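You operate a simulated robot arm through the tools that you are given. There is no shell and no other tool.

You run a simulated robot arm. Do the job below in one go: nothing can be reset, and whatever is moved stays where it is left.

Task
Take the small frame's back off and keep it in the knob drawer.
Fine: turn both buttons clear, lift the backing board out, shut the drawer; the frame stays on the sideboard.

Only the result counts: the job must be done as asked and must still hold three seconds after the hand-in. Knocking over, shifting, dropping, spilling or breaking anything else fails it.

Robot
A 6-joint arm with a two-finger parallel gripper, fixed in place. Base frame: the origin is on the floor under the middle of its stand, x ahead of it, y to its left, z up. Readings come in mm, rad, newtons and seconds.
With the tool pointing down near the work surface it reaches from about 340 to 760 mm from the base axis. Its first joint turns from -1.152 to 1.152 rad. Payload 2.45 kg.
The TCP is the grasp point between the finger pads, 24 mm short of the fingertips. In the tool frame z runs along the fingers and y along their closing line. The gripper opens to 68 mm. The fingers are 17 mm wide and 10 mm thick; the gripper's body (40 by 70 mm) begins 41 mm behind the TCP.
Orientation is that of the tool frame in the base frame, as [roll, pitch, yaw] about the fixed x, y, z axes, in that order (R = Rz(yaw) Ry(pitch) Rx(roll)). With the fingers straight down and closing along the base's y, the tool's x points along the base's -x, its y along +y and its z along -z.

Tools
- The arm moves only by the tool move_arm. Its argument "commands" is one flat list of numbers, 6 for each row, row after row: the shift along the tool's x, y, z in mm, then the turn, a rotation vector about the tool's x, y, z in rad. In form: [dx, dy, dz, ax, ay, az, dx, dy, dz, ax, ay, az, ...]. A call has 1 to 20 rows; each row is the pose to reach, as a shift and turn from the pose commanded when the call began, along the tool's axes at that moment. "fingers" is the finger opening in mm, from 0 to 68, set as the call begins (left out, the last holds). Rows are played at 5 a second. More than 50 mm and 0.15 rad between two rows, or a gripper value outside its range, and nothing of the call is played. A pose out of reach is approached as far as the arm can. The call stops where the force on the tool passes 40 N (or 10 N more than at its start, if that is more) or the arm is blocked; 0.2 s more then pass. Each finger travels about 108 mm/s and halts on what it meets, pressing with about 26 N; the grip force reading is that of the motor and also rises with nothing between the fingers. The clock runs only during rows and for 0.2 s after the last one: add rows that repeat a pose to give the fingers time. It gives the time, the measured TCP pose, the force on the tool (base axes), the opening and the grip force at its end, in the units of the frame above (readings bear some noise), with the torque about the TCP (base axes, N m) and any sound that the robot's microphone picked up, and new pictures: "views" is both (left out), scene, wrist or none.
- Cameras (640 x 400 px; columns grow to the right, rows downward): "scene" is fixed at [171.7, 422.4, 1459]; the picture's right is [-0.69, -0.73, 0.00], its down [-0.45, 0.42, -0.79] and it looks along [0.57, -0.54, -0.62] (base axes); focal length 308 px, centre (320, 200). "wrist" rides on the gripper at [84, 11, -75] in the tool frame; the picture's right is [-0.13, 0.99, 0.00], its down [-0.60, -0.08, -0.79] and it looks along [-0.79, -0.10, 0.61] (tool axes); focal length 251 px, centre (320, 200). There is no depth. A picture from a camera that has moved, and an enlarged one, comes with that camera's place and axes in the base frame and with its lens.
- close_up(camera, box): a new picture of the part [left, top, right, bottom] of that camera's present view, enlarged. It takes no simulated time.
- sign_off(): hands the job in; it is judged then, once.

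Places have to be worked out from the pictures, the camera data and where the tool is seen. Open the gripper and draw the arm clear of the work before you hand the job in, unless the task says otherwise.

The tools are called after "Request:" as a command line: name --argument value ..., lists and objects as JSON in quotes. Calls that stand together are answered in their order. move_arm: Moves the arm, as the interface text tells. Its arguments: {"type":"object","properties":{"commands":{"type":"array","items":{"type":"number"}},"fingers":{"type":"number"},"views":{"type":"string","enum":["both","scene","wrist","none"]}},"required":["commands"]} The other tools are called the same way: close_up (camera, box) takes an enlarged picture of a part of a camera's view; sign_off () hands the job in.

At the start:

```text
time_s: 0.0
tool_pos: [499.0, -50.6, 1141.1]
tool_rot: [-3.141, 0.001, 3.14]
wrist_force: [0.3, -0.6, 0.7]
wrist_torque: [-0.02, 0.01, -0.01]
gripper_width: 68.1
grip_force: 0.0
```

scene: 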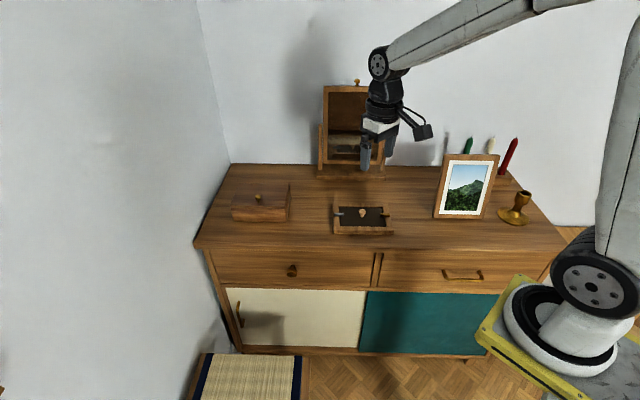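
wrist: 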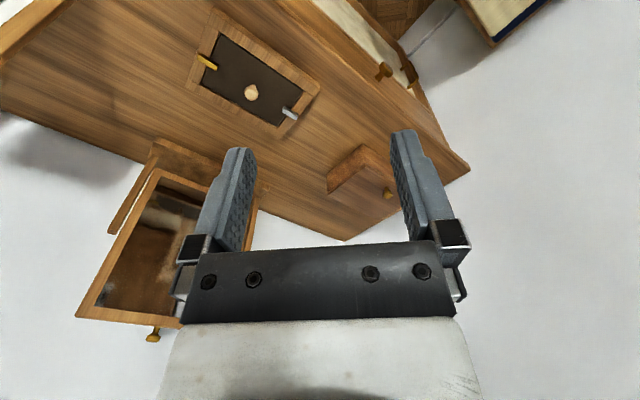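

I'll begin by looking closely at the frame, the drawers and the sideboard before moving anything.

Request:
close_up --camera "scene" --box '[300, 170, 430, 250]'

Request:
close_up --camera "scene" --box '[180, 150, 580, 400]'

Request:
close_up --camera "wrist" --box '[170, 0, 330, 130]'

```text
4.92 times, centred on (365, 210) of scene
camera zoom: at [171.7, 422.4, 1459.0], right [-0.69, -0.73, 0.0], down [-0.45, 0.42, -0.79], along [0.57, -0.54, -0.62], focal length 1518 px, centre (98, 151)
```

zoom: 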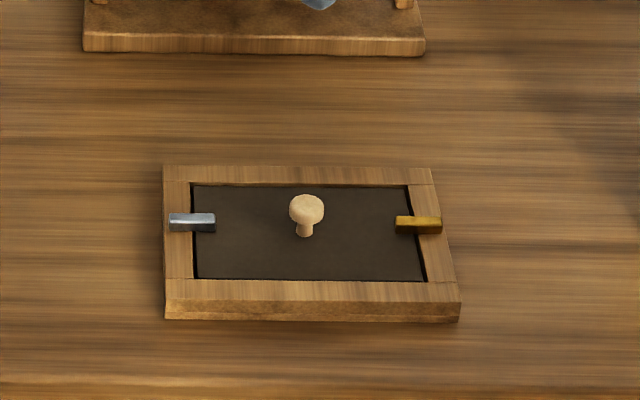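

```text
1.60 times, centred on (380, 275) of scene
camera zoom: at [171.7, 422.4, 1459.0], right [-0.69, -0.73, 0.0], down [-0.45, 0.42, -0.79], along [0.57, -0.54, -0.62], focal length 493 px, centre (224, 80)
```

zoom: 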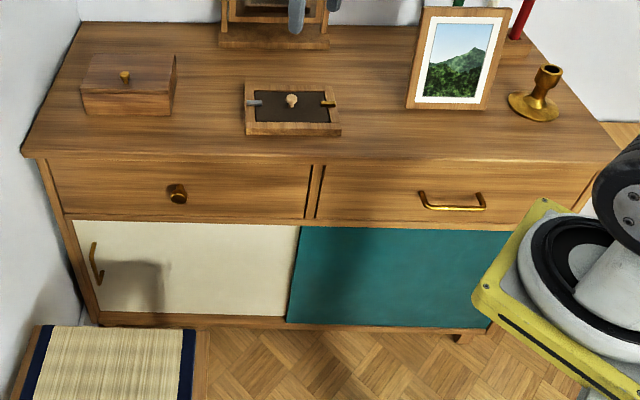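

```text
3.08 times, centred on (250, 65) of wrist
camera zoom: at [414.7, -39.3, 1215.3], right [0.13, 0.99, 0.0], down [0.6, -0.08, 0.79], along [0.79, -0.1, -0.61], focal length 774 px, centre (535, 615)
```

zoom: 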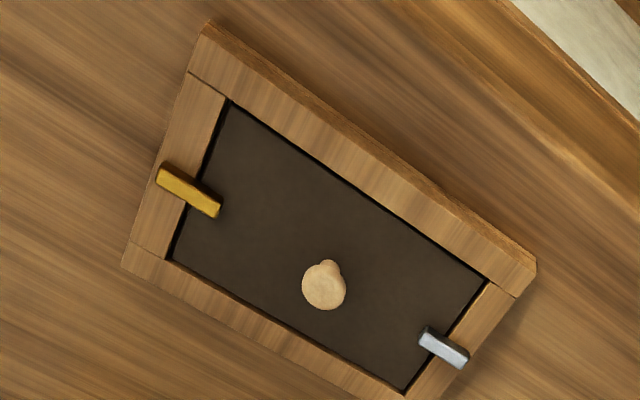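

The frame lies face down, with its knob near (611, -175, 839) by triangulating both cameras. It is about 180 x 130 mm, its long side runs along roughly (0.69, 0.72), and the sideboard top is near z=800. I'll move above the frame with the tool turned in line with it and look closer.

Request:
move_arm --commands '[-14, -15.5, 20, 0, 0, -0.1, -28, -31, 45, 0, 0, -0.2, -42, -46.5, 70, 0, 0, -0.3, -56, -62, 95, 0, 0, -0.4, -70, -78, 120, 0, 0, -0.5, -84, -93, 145, 0, 0, -0.6, -98, -109, 170, 0, 0, -0.7, -112, -124.4, 190, 0, 0, -0.8, -112, -124.4, 190, 0, 0, -0.8]' --fingers 68

Request:
close_up --camera "scene" --box '[300, 60, 420, 190]'

```text
time_s: 2.0
tool_pos: [610.9, -172.8, 947.4]
tool_rot: [3.14, -0.001, -2.339]
wrist_force: [0.0, -0.7, 0.1]
wrist_torque: [-0.01, 0.02, 0.0]
gripper_width: 67.9
grip_force: 0.0
camera wrist: at [545.3, -225.6, 1021.6], right [-0.62, 0.78, 0.0], down [0.48, 0.38, 0.79], along [0.62, 0.49, -0.61], focal length 251 px, centre (320, 200)
```

scene: 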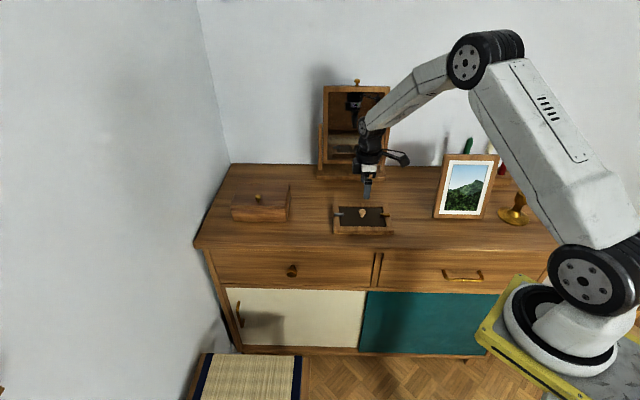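
wrist: 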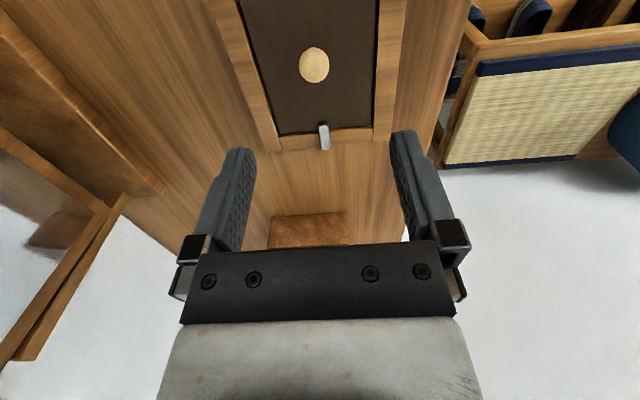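

```text
3.08 times, centred on (360, 125) of scene
camera zoom: at [171.7, 422.3, 1459.0], right [-0.69, -0.73, 0.0], down [-0.45, 0.42, -0.79], along [0.57, -0.54, -0.62], focal length 949 px, centre (197, 431)
```

zoom: 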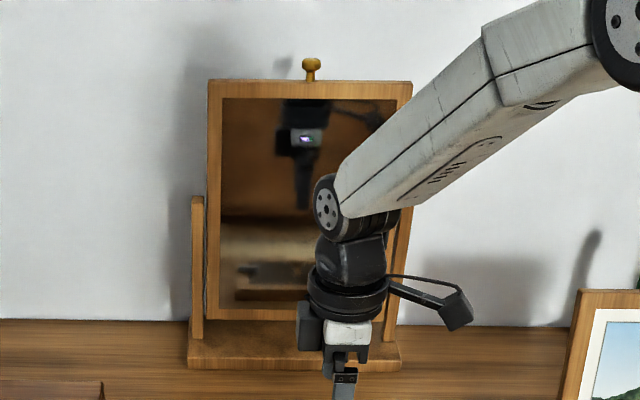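

The mirror stands at the back and the button ends are now in the wrist view; I'll enlarge the silver button to judge its pivot.

Request:
close_up --camera "wrist" --box '[270, 100, 390, 175]'

Request:
close_up --camera "scene" --box '[325, 190, 405, 240]'

```text
5.33 times, centred on (330, 138) of wrist
camera zoom: at [545.3, -225.6, 1021.6], right [-0.62, 0.78, 0.0], down [0.48, 0.38, 0.79], along [0.62, 0.49, -0.61], focal length 1341 px, centre (267, 533)
```

zoom: 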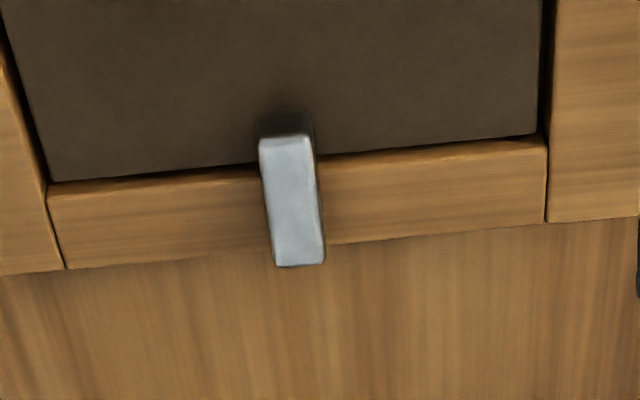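

```text
8.00 times, centred on (365, 215) of scene
camera zoom: at [171.7, 422.3, 1459.0], right [-0.69, -0.73, 0.0], down [-0.45, 0.42, -0.79], along [0.57, -0.54, -0.62], focal length 2467 px, centre (-40, 80)
```

zoom: 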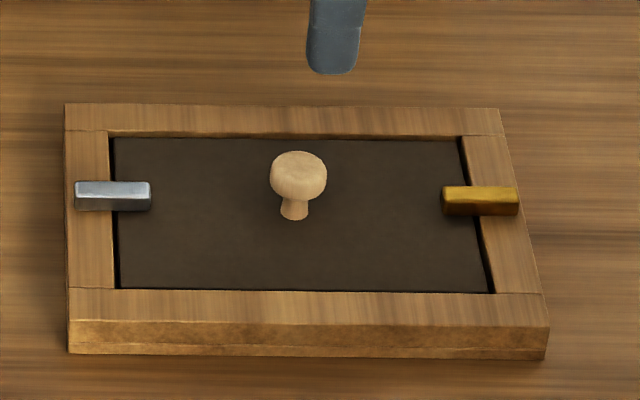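

The buttons are about 30 x 10 mm with tops near z≈827. They cover the board and pivot on the end rails, at roughly ±80 mm from the frame centre. I'll narrow the fingers and hover just above the silver button's inner half to check alignment.

Request:
move_arm --commands '[-21, 0, 25, 0, 0, 0, -42, 0, 50, 0, 0, 0, -63, 0, 72, 0, 0, 0, -63, 0, 72, 0, 0, 0, -63, 0, 72, 0, 0, 0]' --fingers 24

Request:
close_up --camera "scene" --box '[325, 180, 405, 240]'

Request:
close_up --camera "wrist" --box '[200, 50, 440, 250]'

```text
time_s: 3.2
tool_pos: [652.8, -126.5, 874.9]
tool_rot: [3.14, -0.002, -2.341]
wrist_force: [-0.8, 0.1, -0.2]
wrist_torque: [0.01, -0.03, 0.02]
gripper_width: 24.2
grip_force: 0.1
camera wrist: at [586.4, -179.4, 950.7], right [-0.62, 0.78, 0.0], down [0.48, 0.38, 0.79], along [0.62, 0.49, -0.61], focal length 251 px, centre (320, 200)
```

scene: 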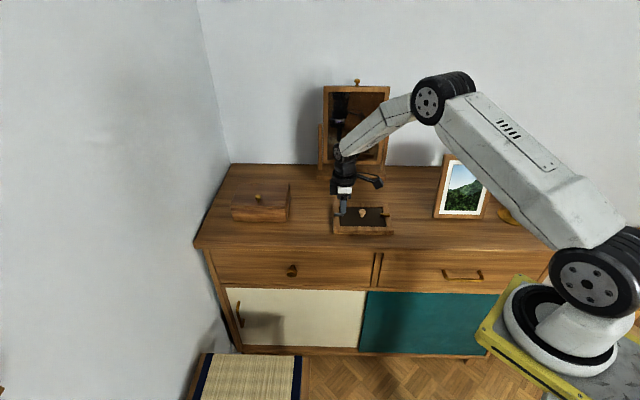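
wrist: 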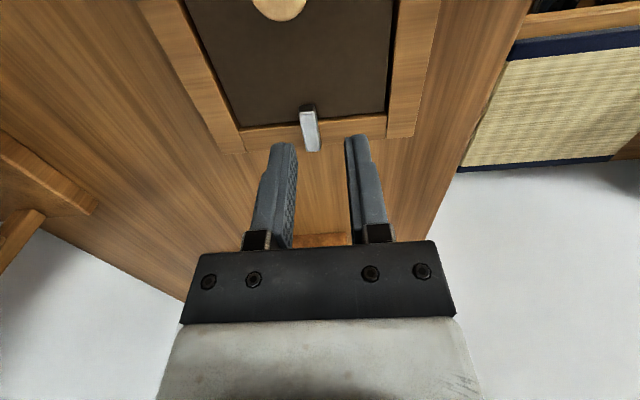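

```text
6.67 times, centred on (365, 210) of scene
camera zoom: at [171.7, 422.4, 1459.0], right [-0.69, -0.73, 0.0], down [-0.45, 0.42, -0.79], along [0.57, -0.54, -0.62], focal length 2056 px, centre (20, 133)
```

zoom: 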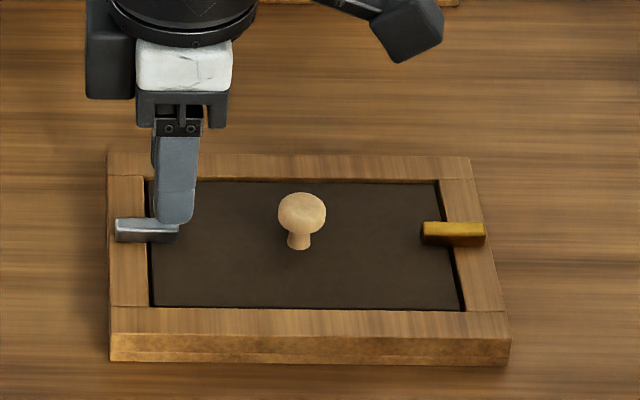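

```text
2.00 times, centred on (320, 150) of wrist
camera zoom: at [586.4, -179.4, 950.7], right [-0.62, 0.78, 0.0], down [0.48, 0.38, 0.79], along [0.62, 0.49, -0.61], focal length 503 px, centre (320, 300)
```

zoom: 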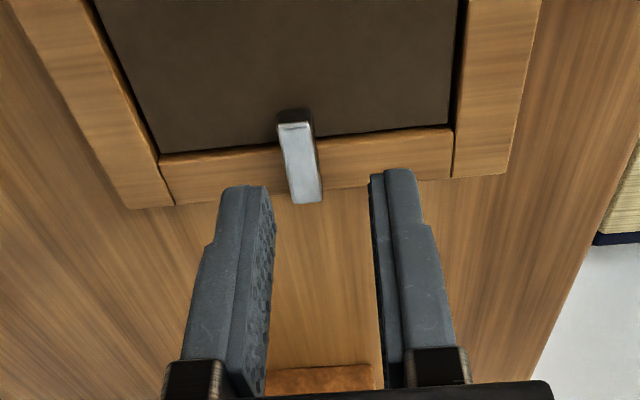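

The TCP is now at (652.8, -126.5, 875) and the button sits about 6.5 mm off the finger centreline toward the back. I'll shift sideways and lower partway, with the fingertips still at or above the button top, and check again.

Request:
move_arm --commands '[1, -3.5, 0, 0, 0, 0, 2, -6.5, 0, 0, 0, 0, 2, -6.5, 10, 0, 0, 0, 2, -6.5, 20, 0, 0, 0, 2, -6.5, 20, 0, 0, 0]' --fingers 24

Request:
close_up --camera "scene" --box '[325, 190, 385, 235]'

Request:
close_up --camera "wrist" --box '[240, 70, 400, 190]'

```text
time_s: 4.4
tool_pos: [657.5, -135.1, 858.5]
tool_rot: [-3.141, -0.001, -2.34]
wrist_force: [-0.6, 0.0, 0.2]
wrist_torque: [-0.02, 0.01, -0.01]
gripper_width: 24.1
grip_force: 0.1
camera wrist: at [590.5, -187.7, 933.4], right [-0.62, 0.78, 0.0], down [0.48, 0.38, 0.79], along [0.62, 0.49, -0.61], focal length 251 px, centre (320, 200)
```

scene: 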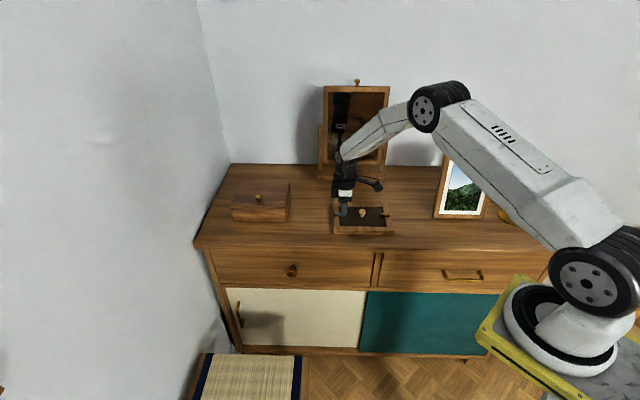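
wrist: 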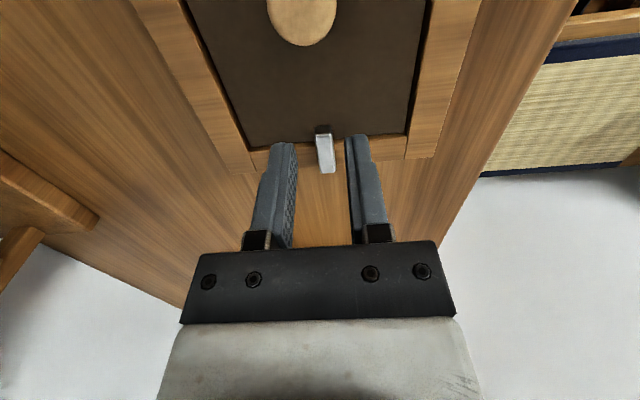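

```text
8.89 times, centred on (355, 212) of scene
camera zoom: at [171.7, 422.4, 1459.0], right [-0.69, -0.73, 0.0], down [-0.45, 0.42, -0.79], along [0.57, -0.54, -0.62], focal length 2741 px, centre (9, 89)
```

zoom: 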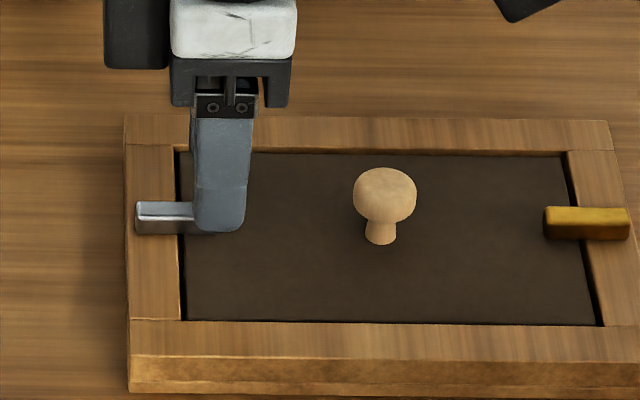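

```text
3.33 times, centred on (320, 130) of wrist
camera zoom: at [590.5, -187.7, 933.4], right [-0.62, 0.78, 0.0], down [0.48, 0.38, 0.79], along [0.62, 0.49, -0.61], focal length 838 px, centre (320, 433)
```

zoom: 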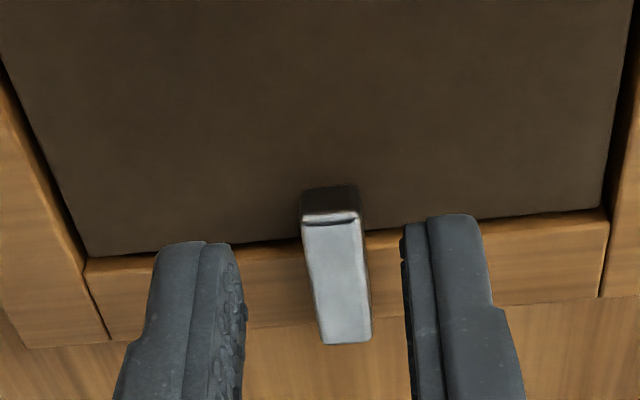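

The button is now between the fingers, about 1.7 mm off-centre. I'll correct that and lower so the tips go beside the button, around z≈822, staying above the frame face at ≈818.

Request:
move_arm --commands '[0, 1.7, 0, 0, 0, 0, 0, 1.7, 4, 0, 0, 0, 0, 1.7, 8, 0, 0, 0, 0, 1.7, 12, 0, 0, 0, 0, 1.7, 12, 0, 0, 0]' --fingers 24

Request:
close_up --camera "scene" --box '[325, 190, 385, 235]'

Request:
close_up --camera "wrist" --box '[240, 70, 400, 190]'

```text
time_s: 5.6
tool_pos: [656.1, -135.9, 846.4]
tool_rot: [-3.139, 0.0, -2.34]
wrist_force: [-0.9, 0.0, 0.7]
wrist_torque: [0.01, -0.03, 0.0]
gripper_width: 24.0
grip_force: 0.0
camera wrist: at [590.1, -187.6, 921.8], right [-0.62, 0.78, 0.0], down [0.48, 0.38, 0.79], along [0.62, 0.49, -0.61], focal length 251 px, centre (320, 200)
```

scene: 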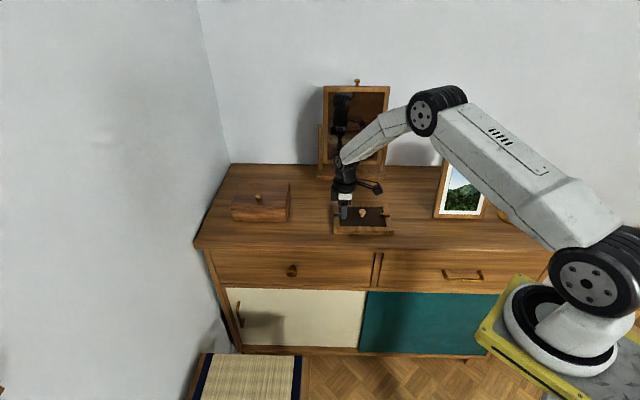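
wrist: 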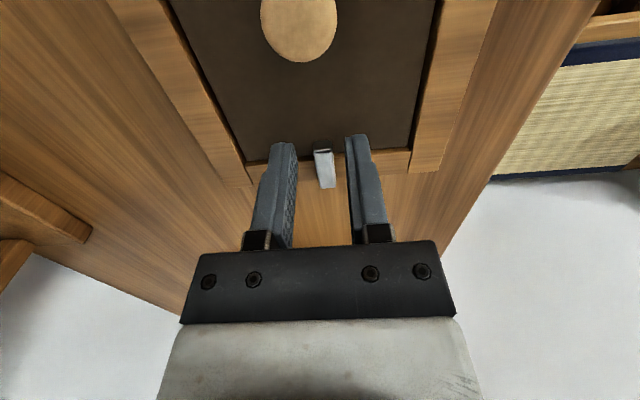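

```text
8.89 times, centred on (355, 212) of scene
camera zoom: at [171.7, 422.4, 1459.0], right [-0.69, -0.73, 0.0], down [-0.45, 0.42, -0.79], along [0.57, -0.54, -0.62], focal length 2741 px, centre (9, 89)
```

zoom: 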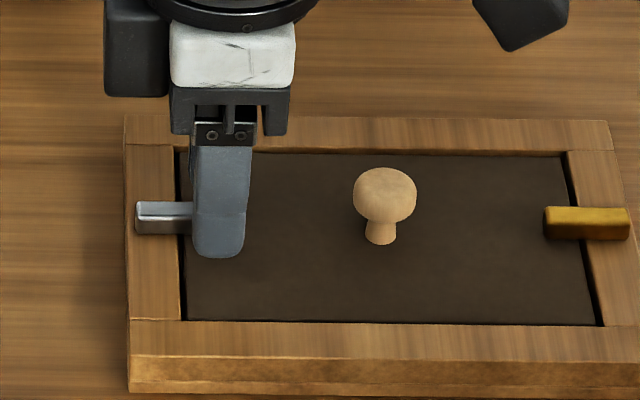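

```text
3.33 times, centred on (320, 130) of wrist
camera zoom: at [590.1, -187.6, 921.8], right [-0.62, 0.78, 0.0], down [0.48, 0.38, 0.79], along [0.62, 0.49, -0.61], focal length 838 px, centre (320, 433)
```

zoom: 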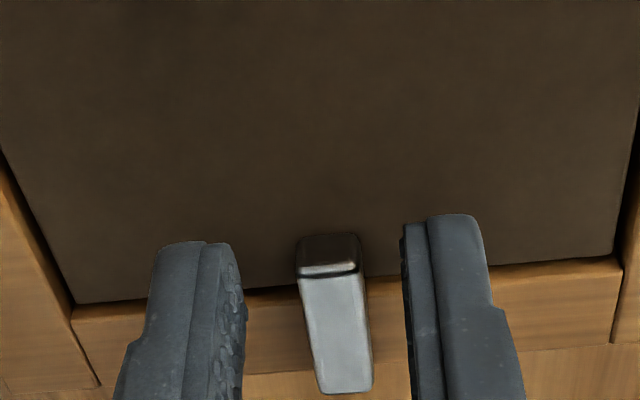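

The tips now sit at about z=822 beside the button, 4 mm above the frame. I'll close loosely to 14 mm so they straddle it without gripping, then swing about the estimated pivot, half-way first, and check that the frame stays put.

Request:
move_arm --commands '[0, 1.3, 0, 0, 0, 0, 0, 1.3, 0, 0, 0, 0, -0.2, 4.1, 0, 0, 0, 0.14, -0.8, 6.8, 0, 0, 0, 0.28, -1.7, 9.5, 0, 0, 0, 0.42, -3.1, 11.9, 0, 0, 0, 0.56, -4.7, 14.2, 0, 0, 0, 0.7, -6.1, 15.6, 0, 0, 0, 0.8, -6.1, 15.6, 0, 0, 0, 0.8]' --fingers 14

Request:
close_up --camera "scene" --box '[325, 190, 405, 240]'

Request:
close_up --camera "wrist" --box '[240, 70, 400, 190]'

```text
time_s: 7.6
tool_pos: [650.2, -118.4, 846.1]
tool_rot: [-3.14, 0.001, 3.14]
wrist_force: [0.2, 0.3, -1.2]
wrist_torque: [0.02, 0.01, 0.01]
gripper_width: 14.4
grip_force: 0.6
camera wrist: at [566.0, -107.6, 921.9], right [0.13, 0.99, 0.0], down [0.6, -0.08, 0.79], along [0.79, -0.1, -0.61], focal length 251 px, centre (320, 200)
```

scene: 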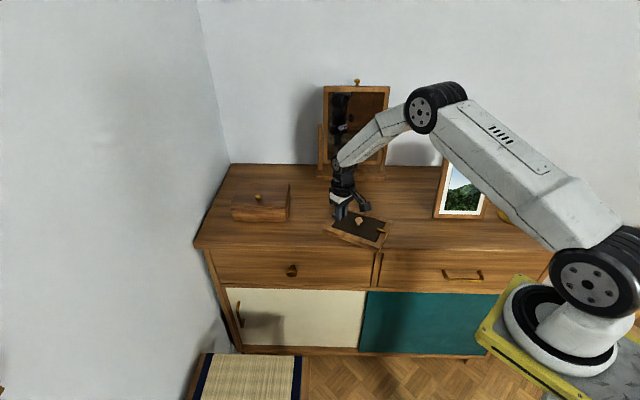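
wrist: 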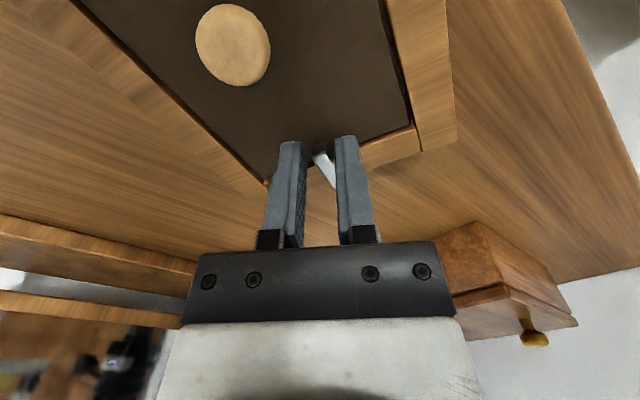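

```text
8.00 times, centred on (365, 215) of scene
camera zoom: at [171.7, 422.4, 1459.0], right [-0.69, -0.73, 0.0], down [-0.45, 0.42, -0.79], along [0.57, -0.54, -0.62], focal length 2467 px, centre (-40, 80)
```

zoom: 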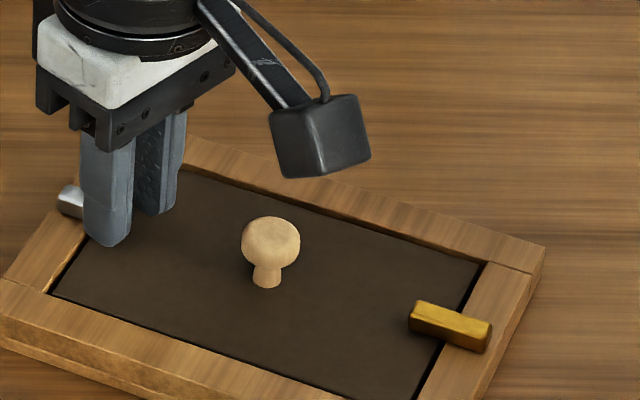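

```text
3.33 times, centred on (320, 130) of wrist
camera zoom: at [566.0, -107.6, 921.9], right [0.13, 0.99, 0.0], down [0.6, -0.08, 0.79], along [0.79, -0.1, -0.61], focal length 838 px, centre (320, 433)
```

zoom: 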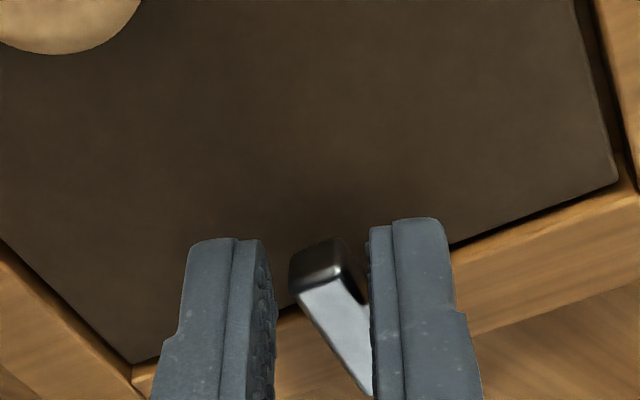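

The force stayed low, but the frame slid and turned on the sideboard instead of the button pivoting. The button is stiff, or it turns only the other way. I'll look closely at the button's angle relative to its rail before doing anything else.

Request:
close_up --camera "scene" --box '[320, 195, 368, 231]'

Request:
close_up --camera "scene" --box '[310, 180, 406, 252]'

Request:
close_up --camera "wrist" --box '[220, 100, 460, 250]'

```text
11.11 times, centred on (344, 213) of scene
camera zoom: at [171.7, 422.4, 1459.0], right [-0.69, -0.73, 0.0], down [-0.45, 0.42, -0.79], along [0.57, -0.54, -0.62], focal length 3426 px, centre (53, 56)
```

zoom: 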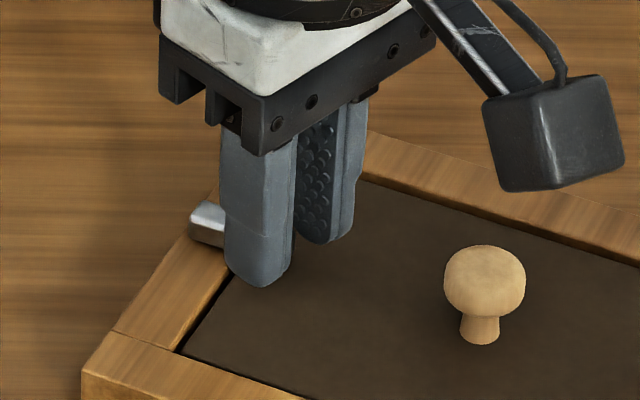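

```text
5.56 times, centred on (358, 216) of scene
camera zoom: at [171.7, 422.4, 1459.0], right [-0.69, -0.73, 0.0], down [-0.45, 0.42, -0.79], along [0.57, -0.54, -0.62], focal length 1713 px, centre (109, 111)
```

zoom: 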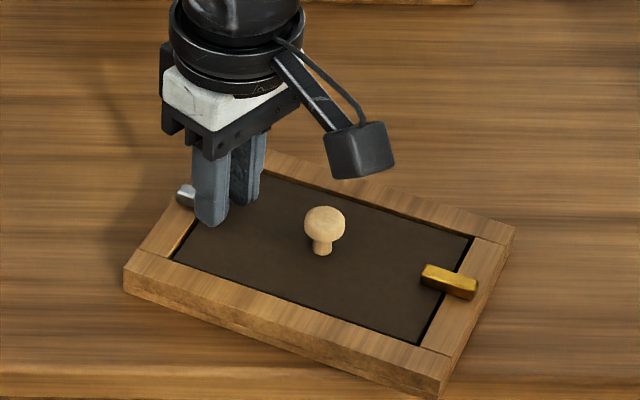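

```text
2.67 times, centred on (340, 175) of wrist
camera zoom: at [566.0, -107.6, 921.9], right [0.13, 0.99, 0.0], down [0.6, -0.08, 0.79], along [0.79, -0.1, -0.61], focal length 670 px, centre (267, 267)
```

zoom: 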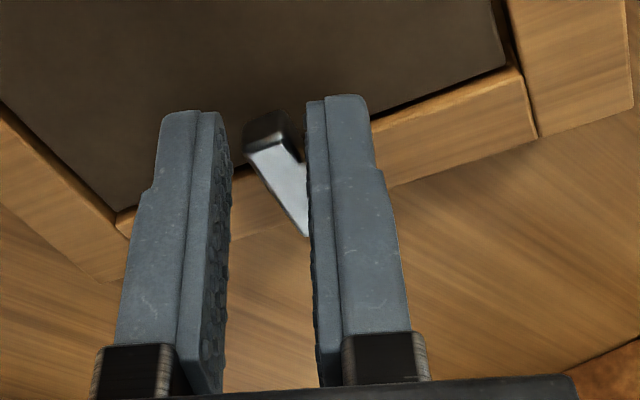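

The button's axis is still in line with the frame, at about 20° against 18°, so it didn't turn at all; the whole frame swung about 27°. Pushing at the tip needs too much side force for such a light frame. I'll open a little and realign with the button, so I can grip it at the pivot and apply a pure twist.

Request:
move_arm --commands '[0, 0, 0, 0, 0, 0, 0, 0, 0, 0, 0, -0.12, 0, 0, 0, 0, 0, -0.24, 0, 0, 0, 0, 0, -0.35, 0, 0, 0, 0, 0, -0.35]' --fingers 26

Request:
close_up --camera "wrist" --box '[240, 70, 400, 190]'

Request:
close_up --camera "scene" --box '[310, 180, 406, 252]'

```text
time_s: 8.8
tool_pos: [649.5, -118.6, 846.5]
tool_rot: [3.141, -0.001, -2.789]
wrist_force: [-0.5, 0.0, 0.3]
wrist_torque: [-0.01, 0.02, 0.0]
gripper_width: 26.0
grip_force: 0.1
camera wrist: at [566.9, -137.6, 921.6], right [-0.22, 0.98, 0.0], down [0.59, 0.13, 0.79], along [0.77, 0.17, -0.61], focal length 251 px, centre (320, 200)
```

scene: 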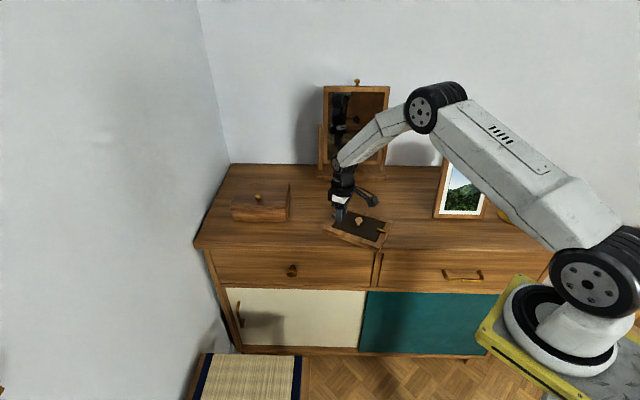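
wrist: 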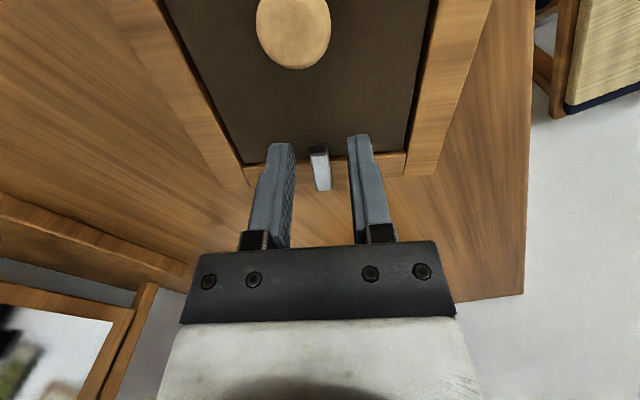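

```text
3.33 times, centred on (320, 130) of wrist
camera zoom: at [566.9, -137.6, 921.6], right [-0.22, 0.98, 0.0], down [0.59, 0.13, 0.79], along [0.77, 0.17, -0.61], focal length 838 px, centre (320, 433)
```

zoom: 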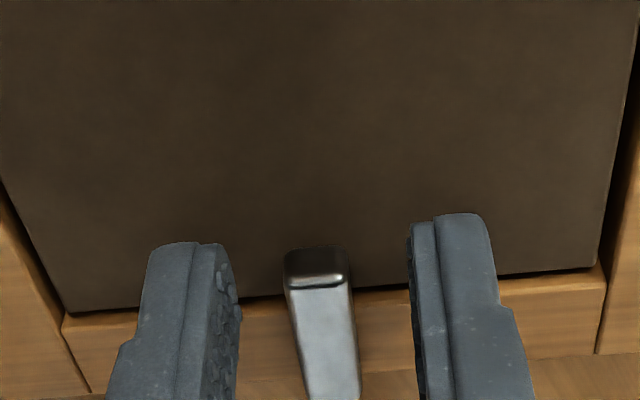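

```text
5.56 times, centred on (358, 216) of scene
camera zoom: at [171.7, 422.4, 1459.0], right [-0.69, -0.73, 0.0], down [-0.45, 0.42, -0.79], along [0.57, -0.54, -0.62], focal length 1713 px, centre (109, 111)
```

zoom: 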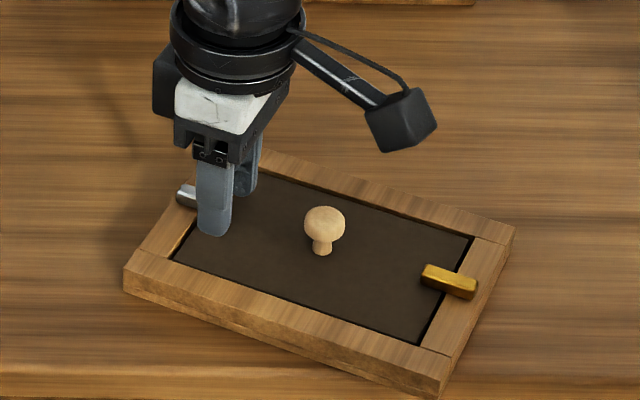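

The tool is now lined up with the button, whose inner end is at tool x≈-1 and pivot at about x≈-25. I'll slide along it until the fingers straddle the pivot zone, then close to grip it.

Request:
move_arm --commands '[-10, -0.6, 0, 0, 0, 0, -20.6, -0.6, 0, 0, 0, 0, -20.6, -0.6, 0, 0, 0, 0]' --fingers 24 --views "none"

Request:
move_arm --commands '[0, 0, 0, 0, 0, 0, 0, 0, 0, 0, 0, 0, 0, 0, 0, 0, 0, 0]' --fingers 4

Request:
close_up --camera "scene" --box '[310, 180, 406, 252]'

Request:
close_up --camera "wrist" --box '[240, 70, 400, 190]'

```text
time_s: 9.6
tool_pos: [670.3, -112.7, 845.8]
tool_rot: [-3.141, 0.0, -2.791]
wrist_force: [-0.1, -0.3, 0.8]
wrist_torque: [-0.02, 0.01, 0.01]
gripper_width: 24.3
grip_force: 0.1
```

```text
time_s: 10.4
tool_pos: [669.1, -113.0, 846.2]
tool_rot: [3.139, 0.0, -2.791]
wrist_force: [1.8, 0.7, 0.5]
wrist_torque: [0.04, -0.08, -0.02]
gripper_width: 9.4
grip_force: 26.6
camera wrist: at [586.3, -131.1, 921.8], right [-0.22, 0.98, 0.0], down [0.59, 0.13, 0.79], along [0.77, 0.17, -0.61], focal length 251 px, centre (320, 200)
```

scene: 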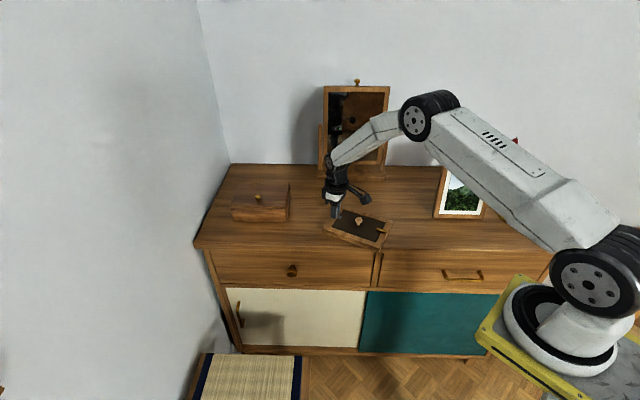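
wrist: 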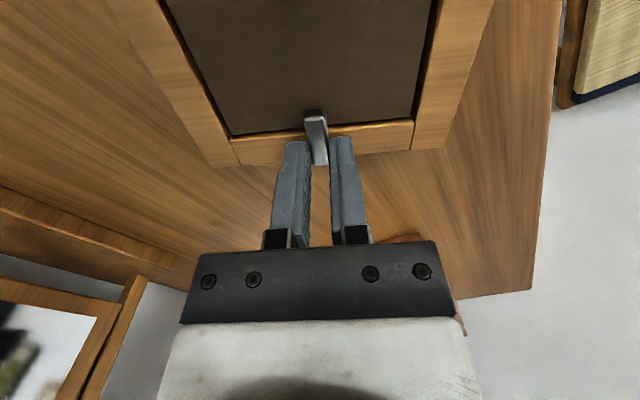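

```text
5.56 times, centred on (358, 216) of scene
camera zoom: at [171.7, 422.4, 1459.0], right [-0.69, -0.73, 0.0], down [-0.45, 0.42, -0.79], along [0.57, -0.54, -0.62], focal length 1713 px, centre (109, 111)
```

zoom: 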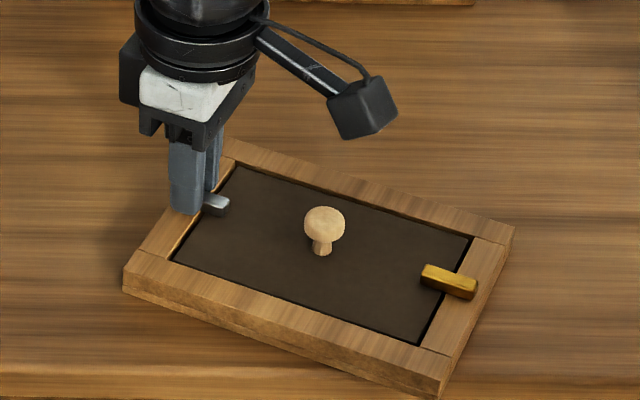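

```text
3.33 times, centred on (320, 130) of wrist
camera zoom: at [586.3, -131.1, 921.8], right [-0.22, 0.98, 0.0], down [0.59, 0.13, 0.79], along [0.77, 0.17, -0.61], focal length 838 px, centre (320, 433)
```

zoom: 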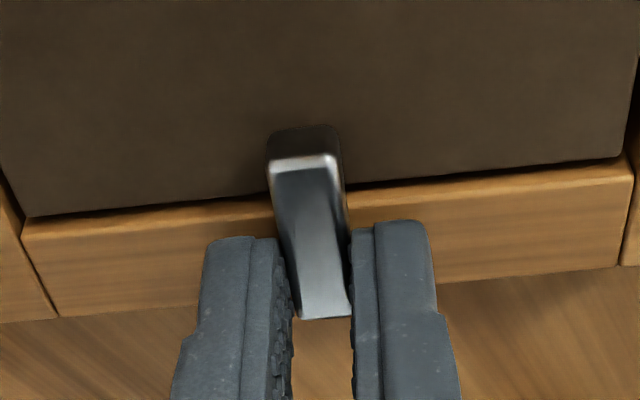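

The button is gripped at 9.4 mm width and the frame has not moved. I'll twist about 30° counter-clockwise (seen from above) about the pivot and see whether the button or the frame turns.

Request:
move_arm --commands '[0, -0.5, 0, 0, 0, -0.13, -0.1, -1.0, 0, 0, 0, -0.26, -0.3, -1.5, 0, 0, 0, -0.39, -0.5, -2.0, 0, 0, 0, -0.52, -0.5, -2.0, 0, 0, 0, -0.52]' --fingers 4

Request:
close_up --camera "scene" --box '[310, 180, 406, 252]'

Request:
close_up --camera "wrist" --box '[240, 70, 400, 190]'

```text
time_s: 11.6
tool_pos: [671.0, -115.8, 845.8]
tool_rot: [3.141, 0.001, -2.269]
wrist_force: [0.4, 0.0, -0.2]
wrist_torque: [0.14, -0.08, -0.01]
gripper_width: 9.6
grip_force: 25.8
camera wrist: at [608.1, -171.6, 921.9], right [-0.68, 0.74, 0.0], down [0.45, 0.41, 0.79], along [0.58, 0.54, -0.61], focal length 251 px, centre (320, 200)
```

scene: 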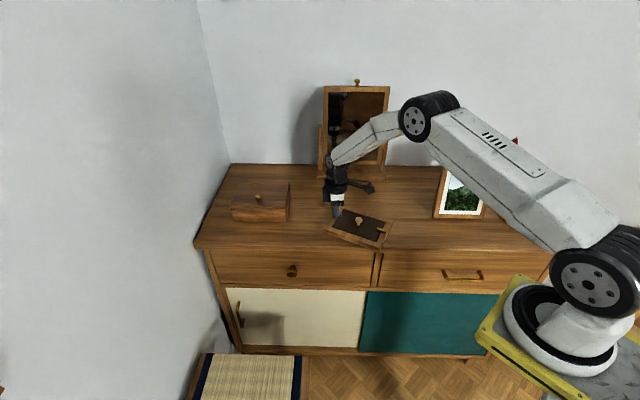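
wrist: 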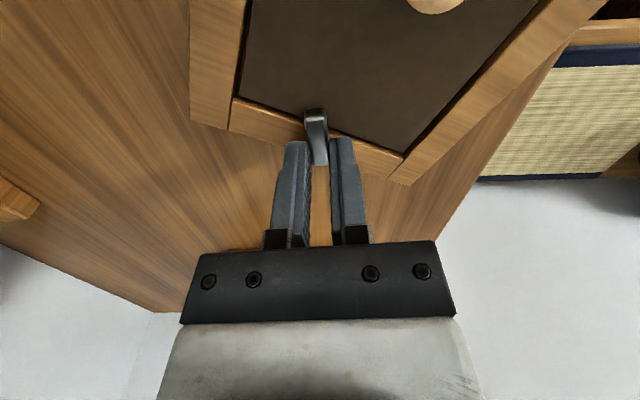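

```text
5.56 times, centred on (358, 216) of scene
camera zoom: at [171.7, 422.4, 1459.0], right [-0.69, -0.73, 0.0], down [-0.45, 0.42, -0.79], along [0.57, -0.54, -0.62], focal length 1713 px, centre (109, 111)
```

zoom: 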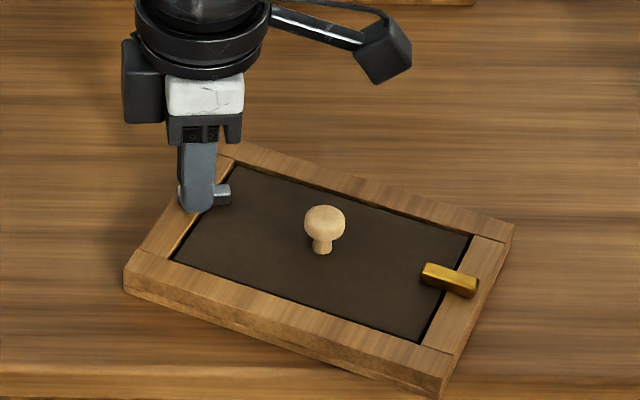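

```text
3.33 times, centred on (320, 130) of wrist
camera zoom: at [608.1, -171.6, 921.9], right [-0.68, 0.74, 0.0], down [0.45, 0.41, 0.79], along [0.58, 0.54, -0.61], focal length 838 px, centre (320, 433)
```

zoom: 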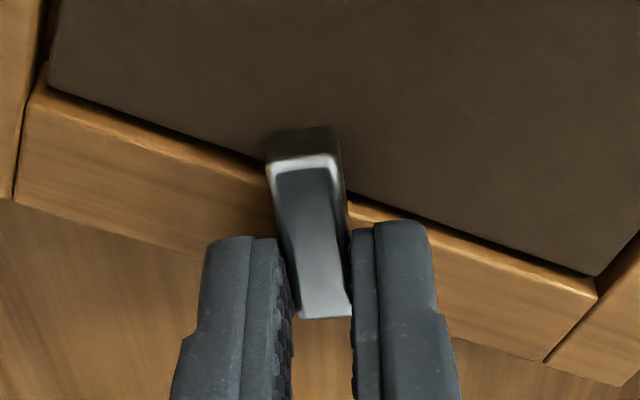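

The button turned 30° and the frame stayed still, so the pure twist works. I'll continue about its pivot to just past 90°.

Request:
move_arm --commands '[0, -0.5, 0, 0, 0, -0.135, -0.1, -1.1, 0, 0, 0, -0.27, -0.3, -1.6, 0, 0, 0, -0.405, -0.6, -2.1, 0, 0, 0, -0.54, -0.9, -2.5, 0, 0, 0, -0.675, -1.2, -2.9, 0, 0, 0, -0.81, -1.7, -3.2, 0, 0, 0, -0.945, -2.1, -3.5, 0, 0, 0, -1.08, -2.1, -3.5, 0, 0, 0, -1.08]' --fingers 4

Request:
close_up --camera "scene" --box '[310, 180, 406, 252]'

Request:
close_up --camera "wrist" --box '[240, 70, 400, 190]'

```text
time_s: 13.6
tool_pos: [674.7, -114.4, 845.3]
tool_rot: [-3.14, 0.0, -1.189]
wrist_force: [0.7, 0.1, 1.7]
wrist_torque: [0.31, 0.1, -0.12]
gripper_width: 9.5
grip_force: 26.2
camera wrist: at [696.7, -196.6, 921.9], right [-0.97, -0.25, 0.0], down [-0.15, 0.59, 0.79], along [-0.2, 0.77, -0.61], focal length 251 px, centre (320, 200)
```

scene: 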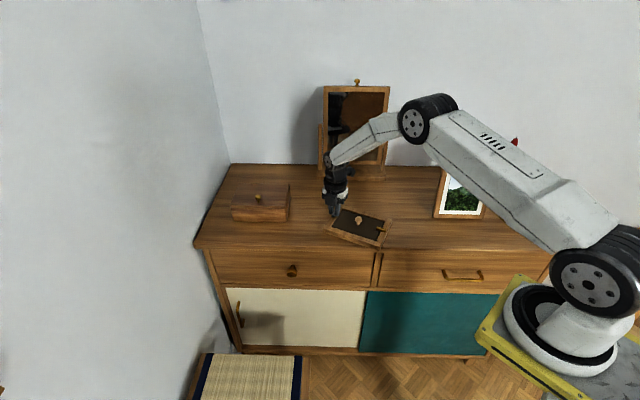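
wrist: 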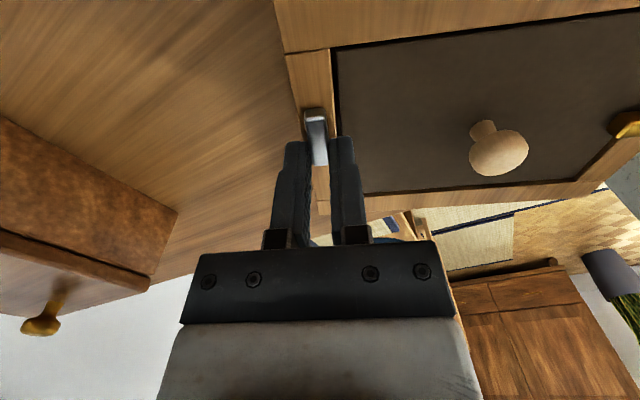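

```text
5.56 times, centred on (358, 216) of scene
camera zoom: at [171.7, 422.4, 1459.0], right [-0.69, -0.73, 0.0], down [-0.45, 0.42, -0.79], along [0.57, -0.54, -0.62], focal length 1713 px, centre (109, 111)
```

zoom: 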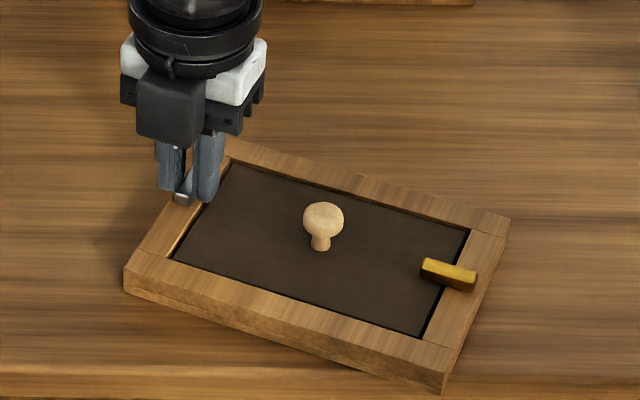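

```text
3.33 times, centred on (320, 130) of wrist
camera zoom: at [696.7, -196.6, 921.9], right [-0.97, -0.25, 0.0], down [-0.15, 0.59, 0.79], along [-0.2, 0.77, -0.61], focal length 838 px, centre (320, 433)
```

zoom: 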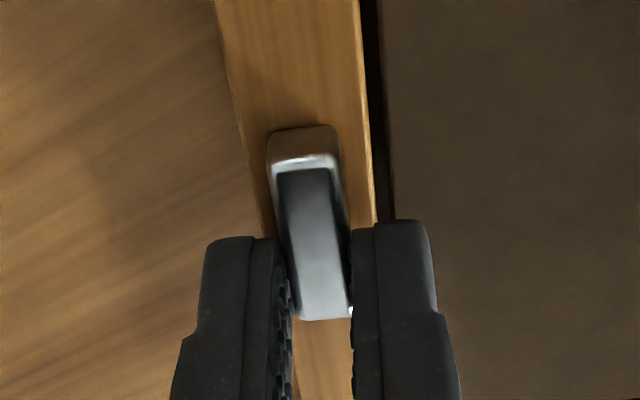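

The silver button now lies along its rail, clear of the board, and the frame stayed in place. I'll open, lift clear and look at the frame again.

Request:
move_arm --commands '[0, 0, 0, 0, 0, 0, 0, 0, 0, 0, 0, 0, 0, 0, -20, 0, 0, 0, 0, 0, -50, 0, 0, 0, 0, 0, -80, 0, 0, 0, 0, 0, -80, 0, 0, 0]' --fingers 26

Request:
close_up --camera "scene" --box '[310, 180, 406, 252]'

Request:
close_up --camera "wrist" --box '[240, 0, 640, 250]'

```text
time_s: 15.0
tool_pos: [674.6, -112.6, 928.3]
tool_rot: [-3.141, 0.002, -1.191]
wrist_force: [-0.5, -0.5, 0.0]
wrist_torque: [-0.01, -0.01, 0.02]
gripper_width: 26.1
grip_force: 0.1
camera wrist: at [696.2, -195.0, 1003.1], right [-0.97, -0.25, 0.0], down [-0.15, 0.59, 0.79], along [-0.2, 0.77, -0.61], focal length 251 px, centre (320, 200)
```

scene: 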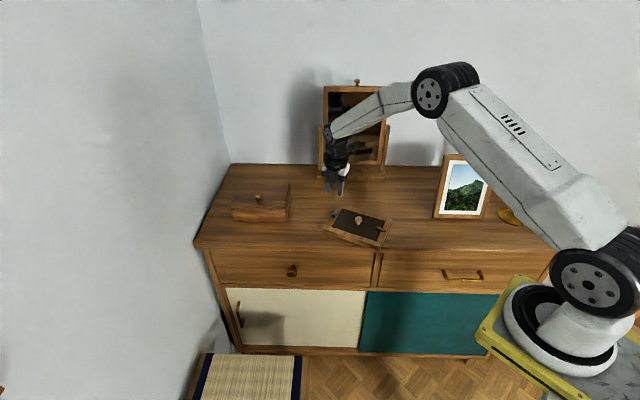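
wrist: 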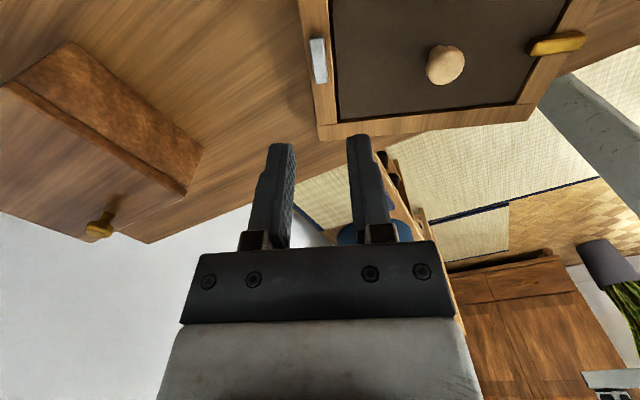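

```text
5.56 times, centred on (358, 216) of scene
camera zoom: at [171.7, 422.4, 1459.0], right [-0.69, -0.73, 0.0], down [-0.45, 0.42, -0.79], along [0.57, -0.54, -0.62], focal length 1713 px, centre (109, 111)
```

zoom: 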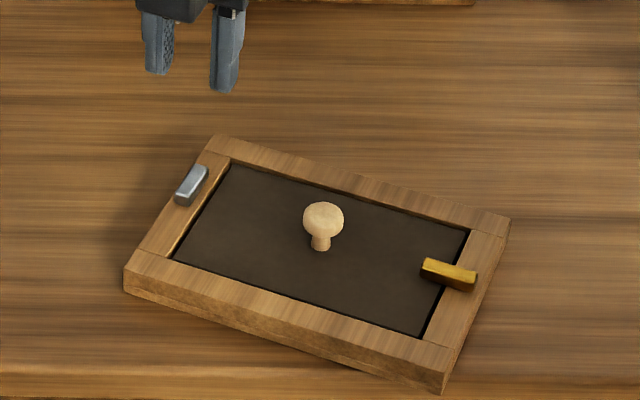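

```text
1.60 times, centred on (440, 125) of wrist
camera zoom: at [696.2, -195.0, 1003.1], right [-0.97, -0.25, 0.0], down [-0.15, 0.59, 0.79], along [-0.2, 0.77, -0.61], focal length 402 px, centre (128, 320)
```

zoom: 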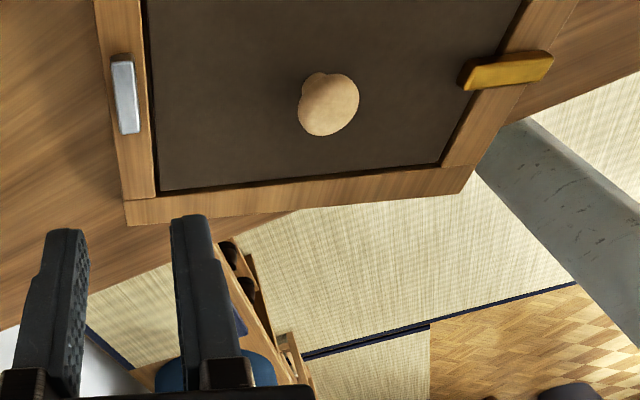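

The silver button is clear. The frame is now centred near (595, -140) at about 20°, which puts the gold button's pivot near (519, -168). I'll travel above it, turning the tool in line with that button.

Request:
move_arm --commands '[-0.5, 13.4, 0, 0, 0, 0.133, -1.1, 26.8, 0, 0, 0, 0.267, -1.6, 40.2, 0, 0, 0, 0.4, -2.1, 53.5, 0, 0, 0, 0.533, -2.7, 66.9, 0, 0, 0, 0.667, -3.2, 80.3, 0, 0, 0, 0.8, -3.7, 93.7, 0, 0, 0, 0.933, -4.3, 107.1, 10, 0, 0, 1.067, -4.8, 120.5, 20, 0, 0, 1.2, -5.3, 133.8, 30, 0, 0, 1.333, -5.9, 147.2, 35, 0, 0, 1.467, -6.4, 160.6, 40, 0, 0, 1.6, -6.4, 160.6, 40, 0, 0, 1.6, -6.4, 160.6, 40, 0, 0, 1.6]' --fingers 26

Request:
close_up --camera "scene" --box '[330, 180, 426, 252]'

Request:
close_up --camera "wrist" --box '[240, 50, 400, 170]'

```text
time_s: 18.0
tool_pos: [521.7, -170.0, 887.5]
tool_rot: [-3.14, -0.001, -2.79]
wrist_force: [1.0, 0.2, 0.4]
wrist_torque: [0.03, -0.02, -0.01]
gripper_width: 25.9
grip_force: 0.0
camera wrist: at [439.6, -188.1, 962.7], right [-0.22, 0.98, 0.0], down [0.59, 0.13, 0.79], along [0.77, 0.17, -0.61], focal length 251 px, centre (320, 200)
```

scene: 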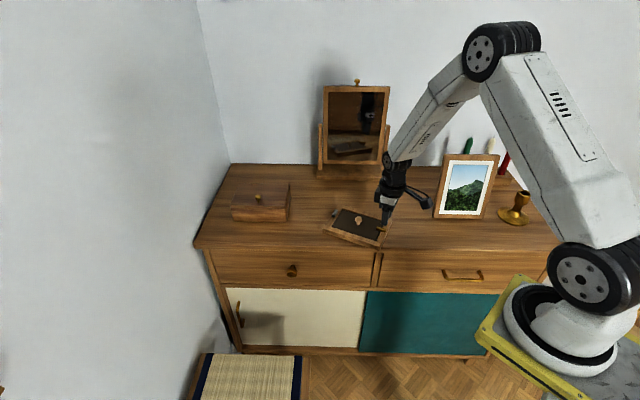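
wrist: 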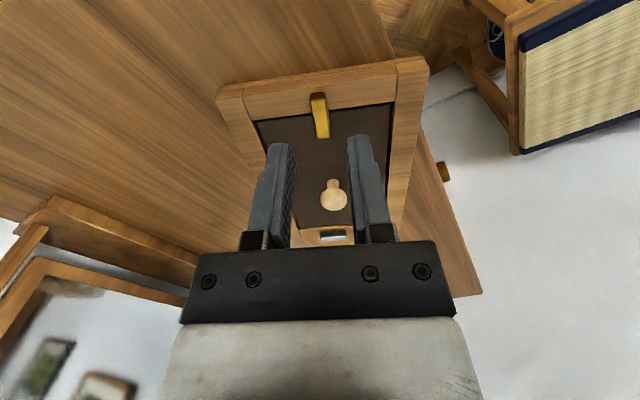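

```text
5.56 times, centred on (378, 216) of scene
camera zoom: at [171.7, 422.3, 1459.0], right [-0.69, -0.73, 0.0], down [-0.45, 0.42, -0.79], along [0.57, -0.54, -0.62], focal length 1713 px, centre (-2, 111)
```

zoom: 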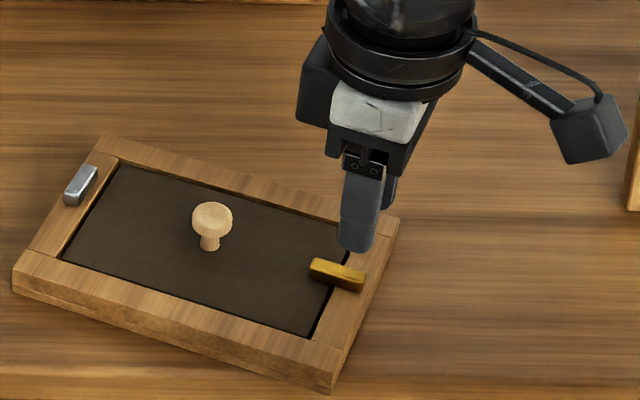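

```text
3.33 times, centred on (320, 110) of wrist
camera zoom: at [439.6, -188.1, 962.7], right [-0.22, 0.98, 0.0], down [0.59, 0.13, 0.79], along [0.77, 0.17, -0.61], focal length 838 px, centre (320, 500)
```

zoom: 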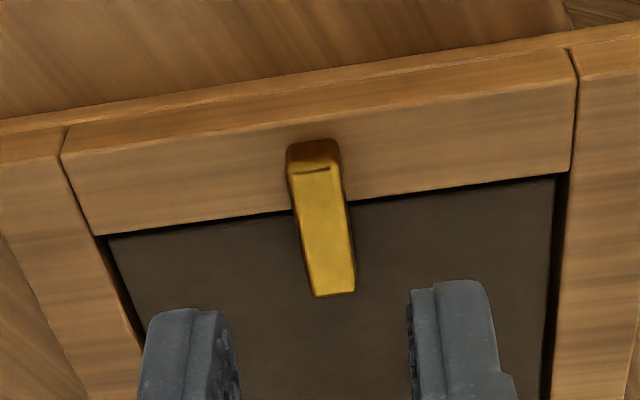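

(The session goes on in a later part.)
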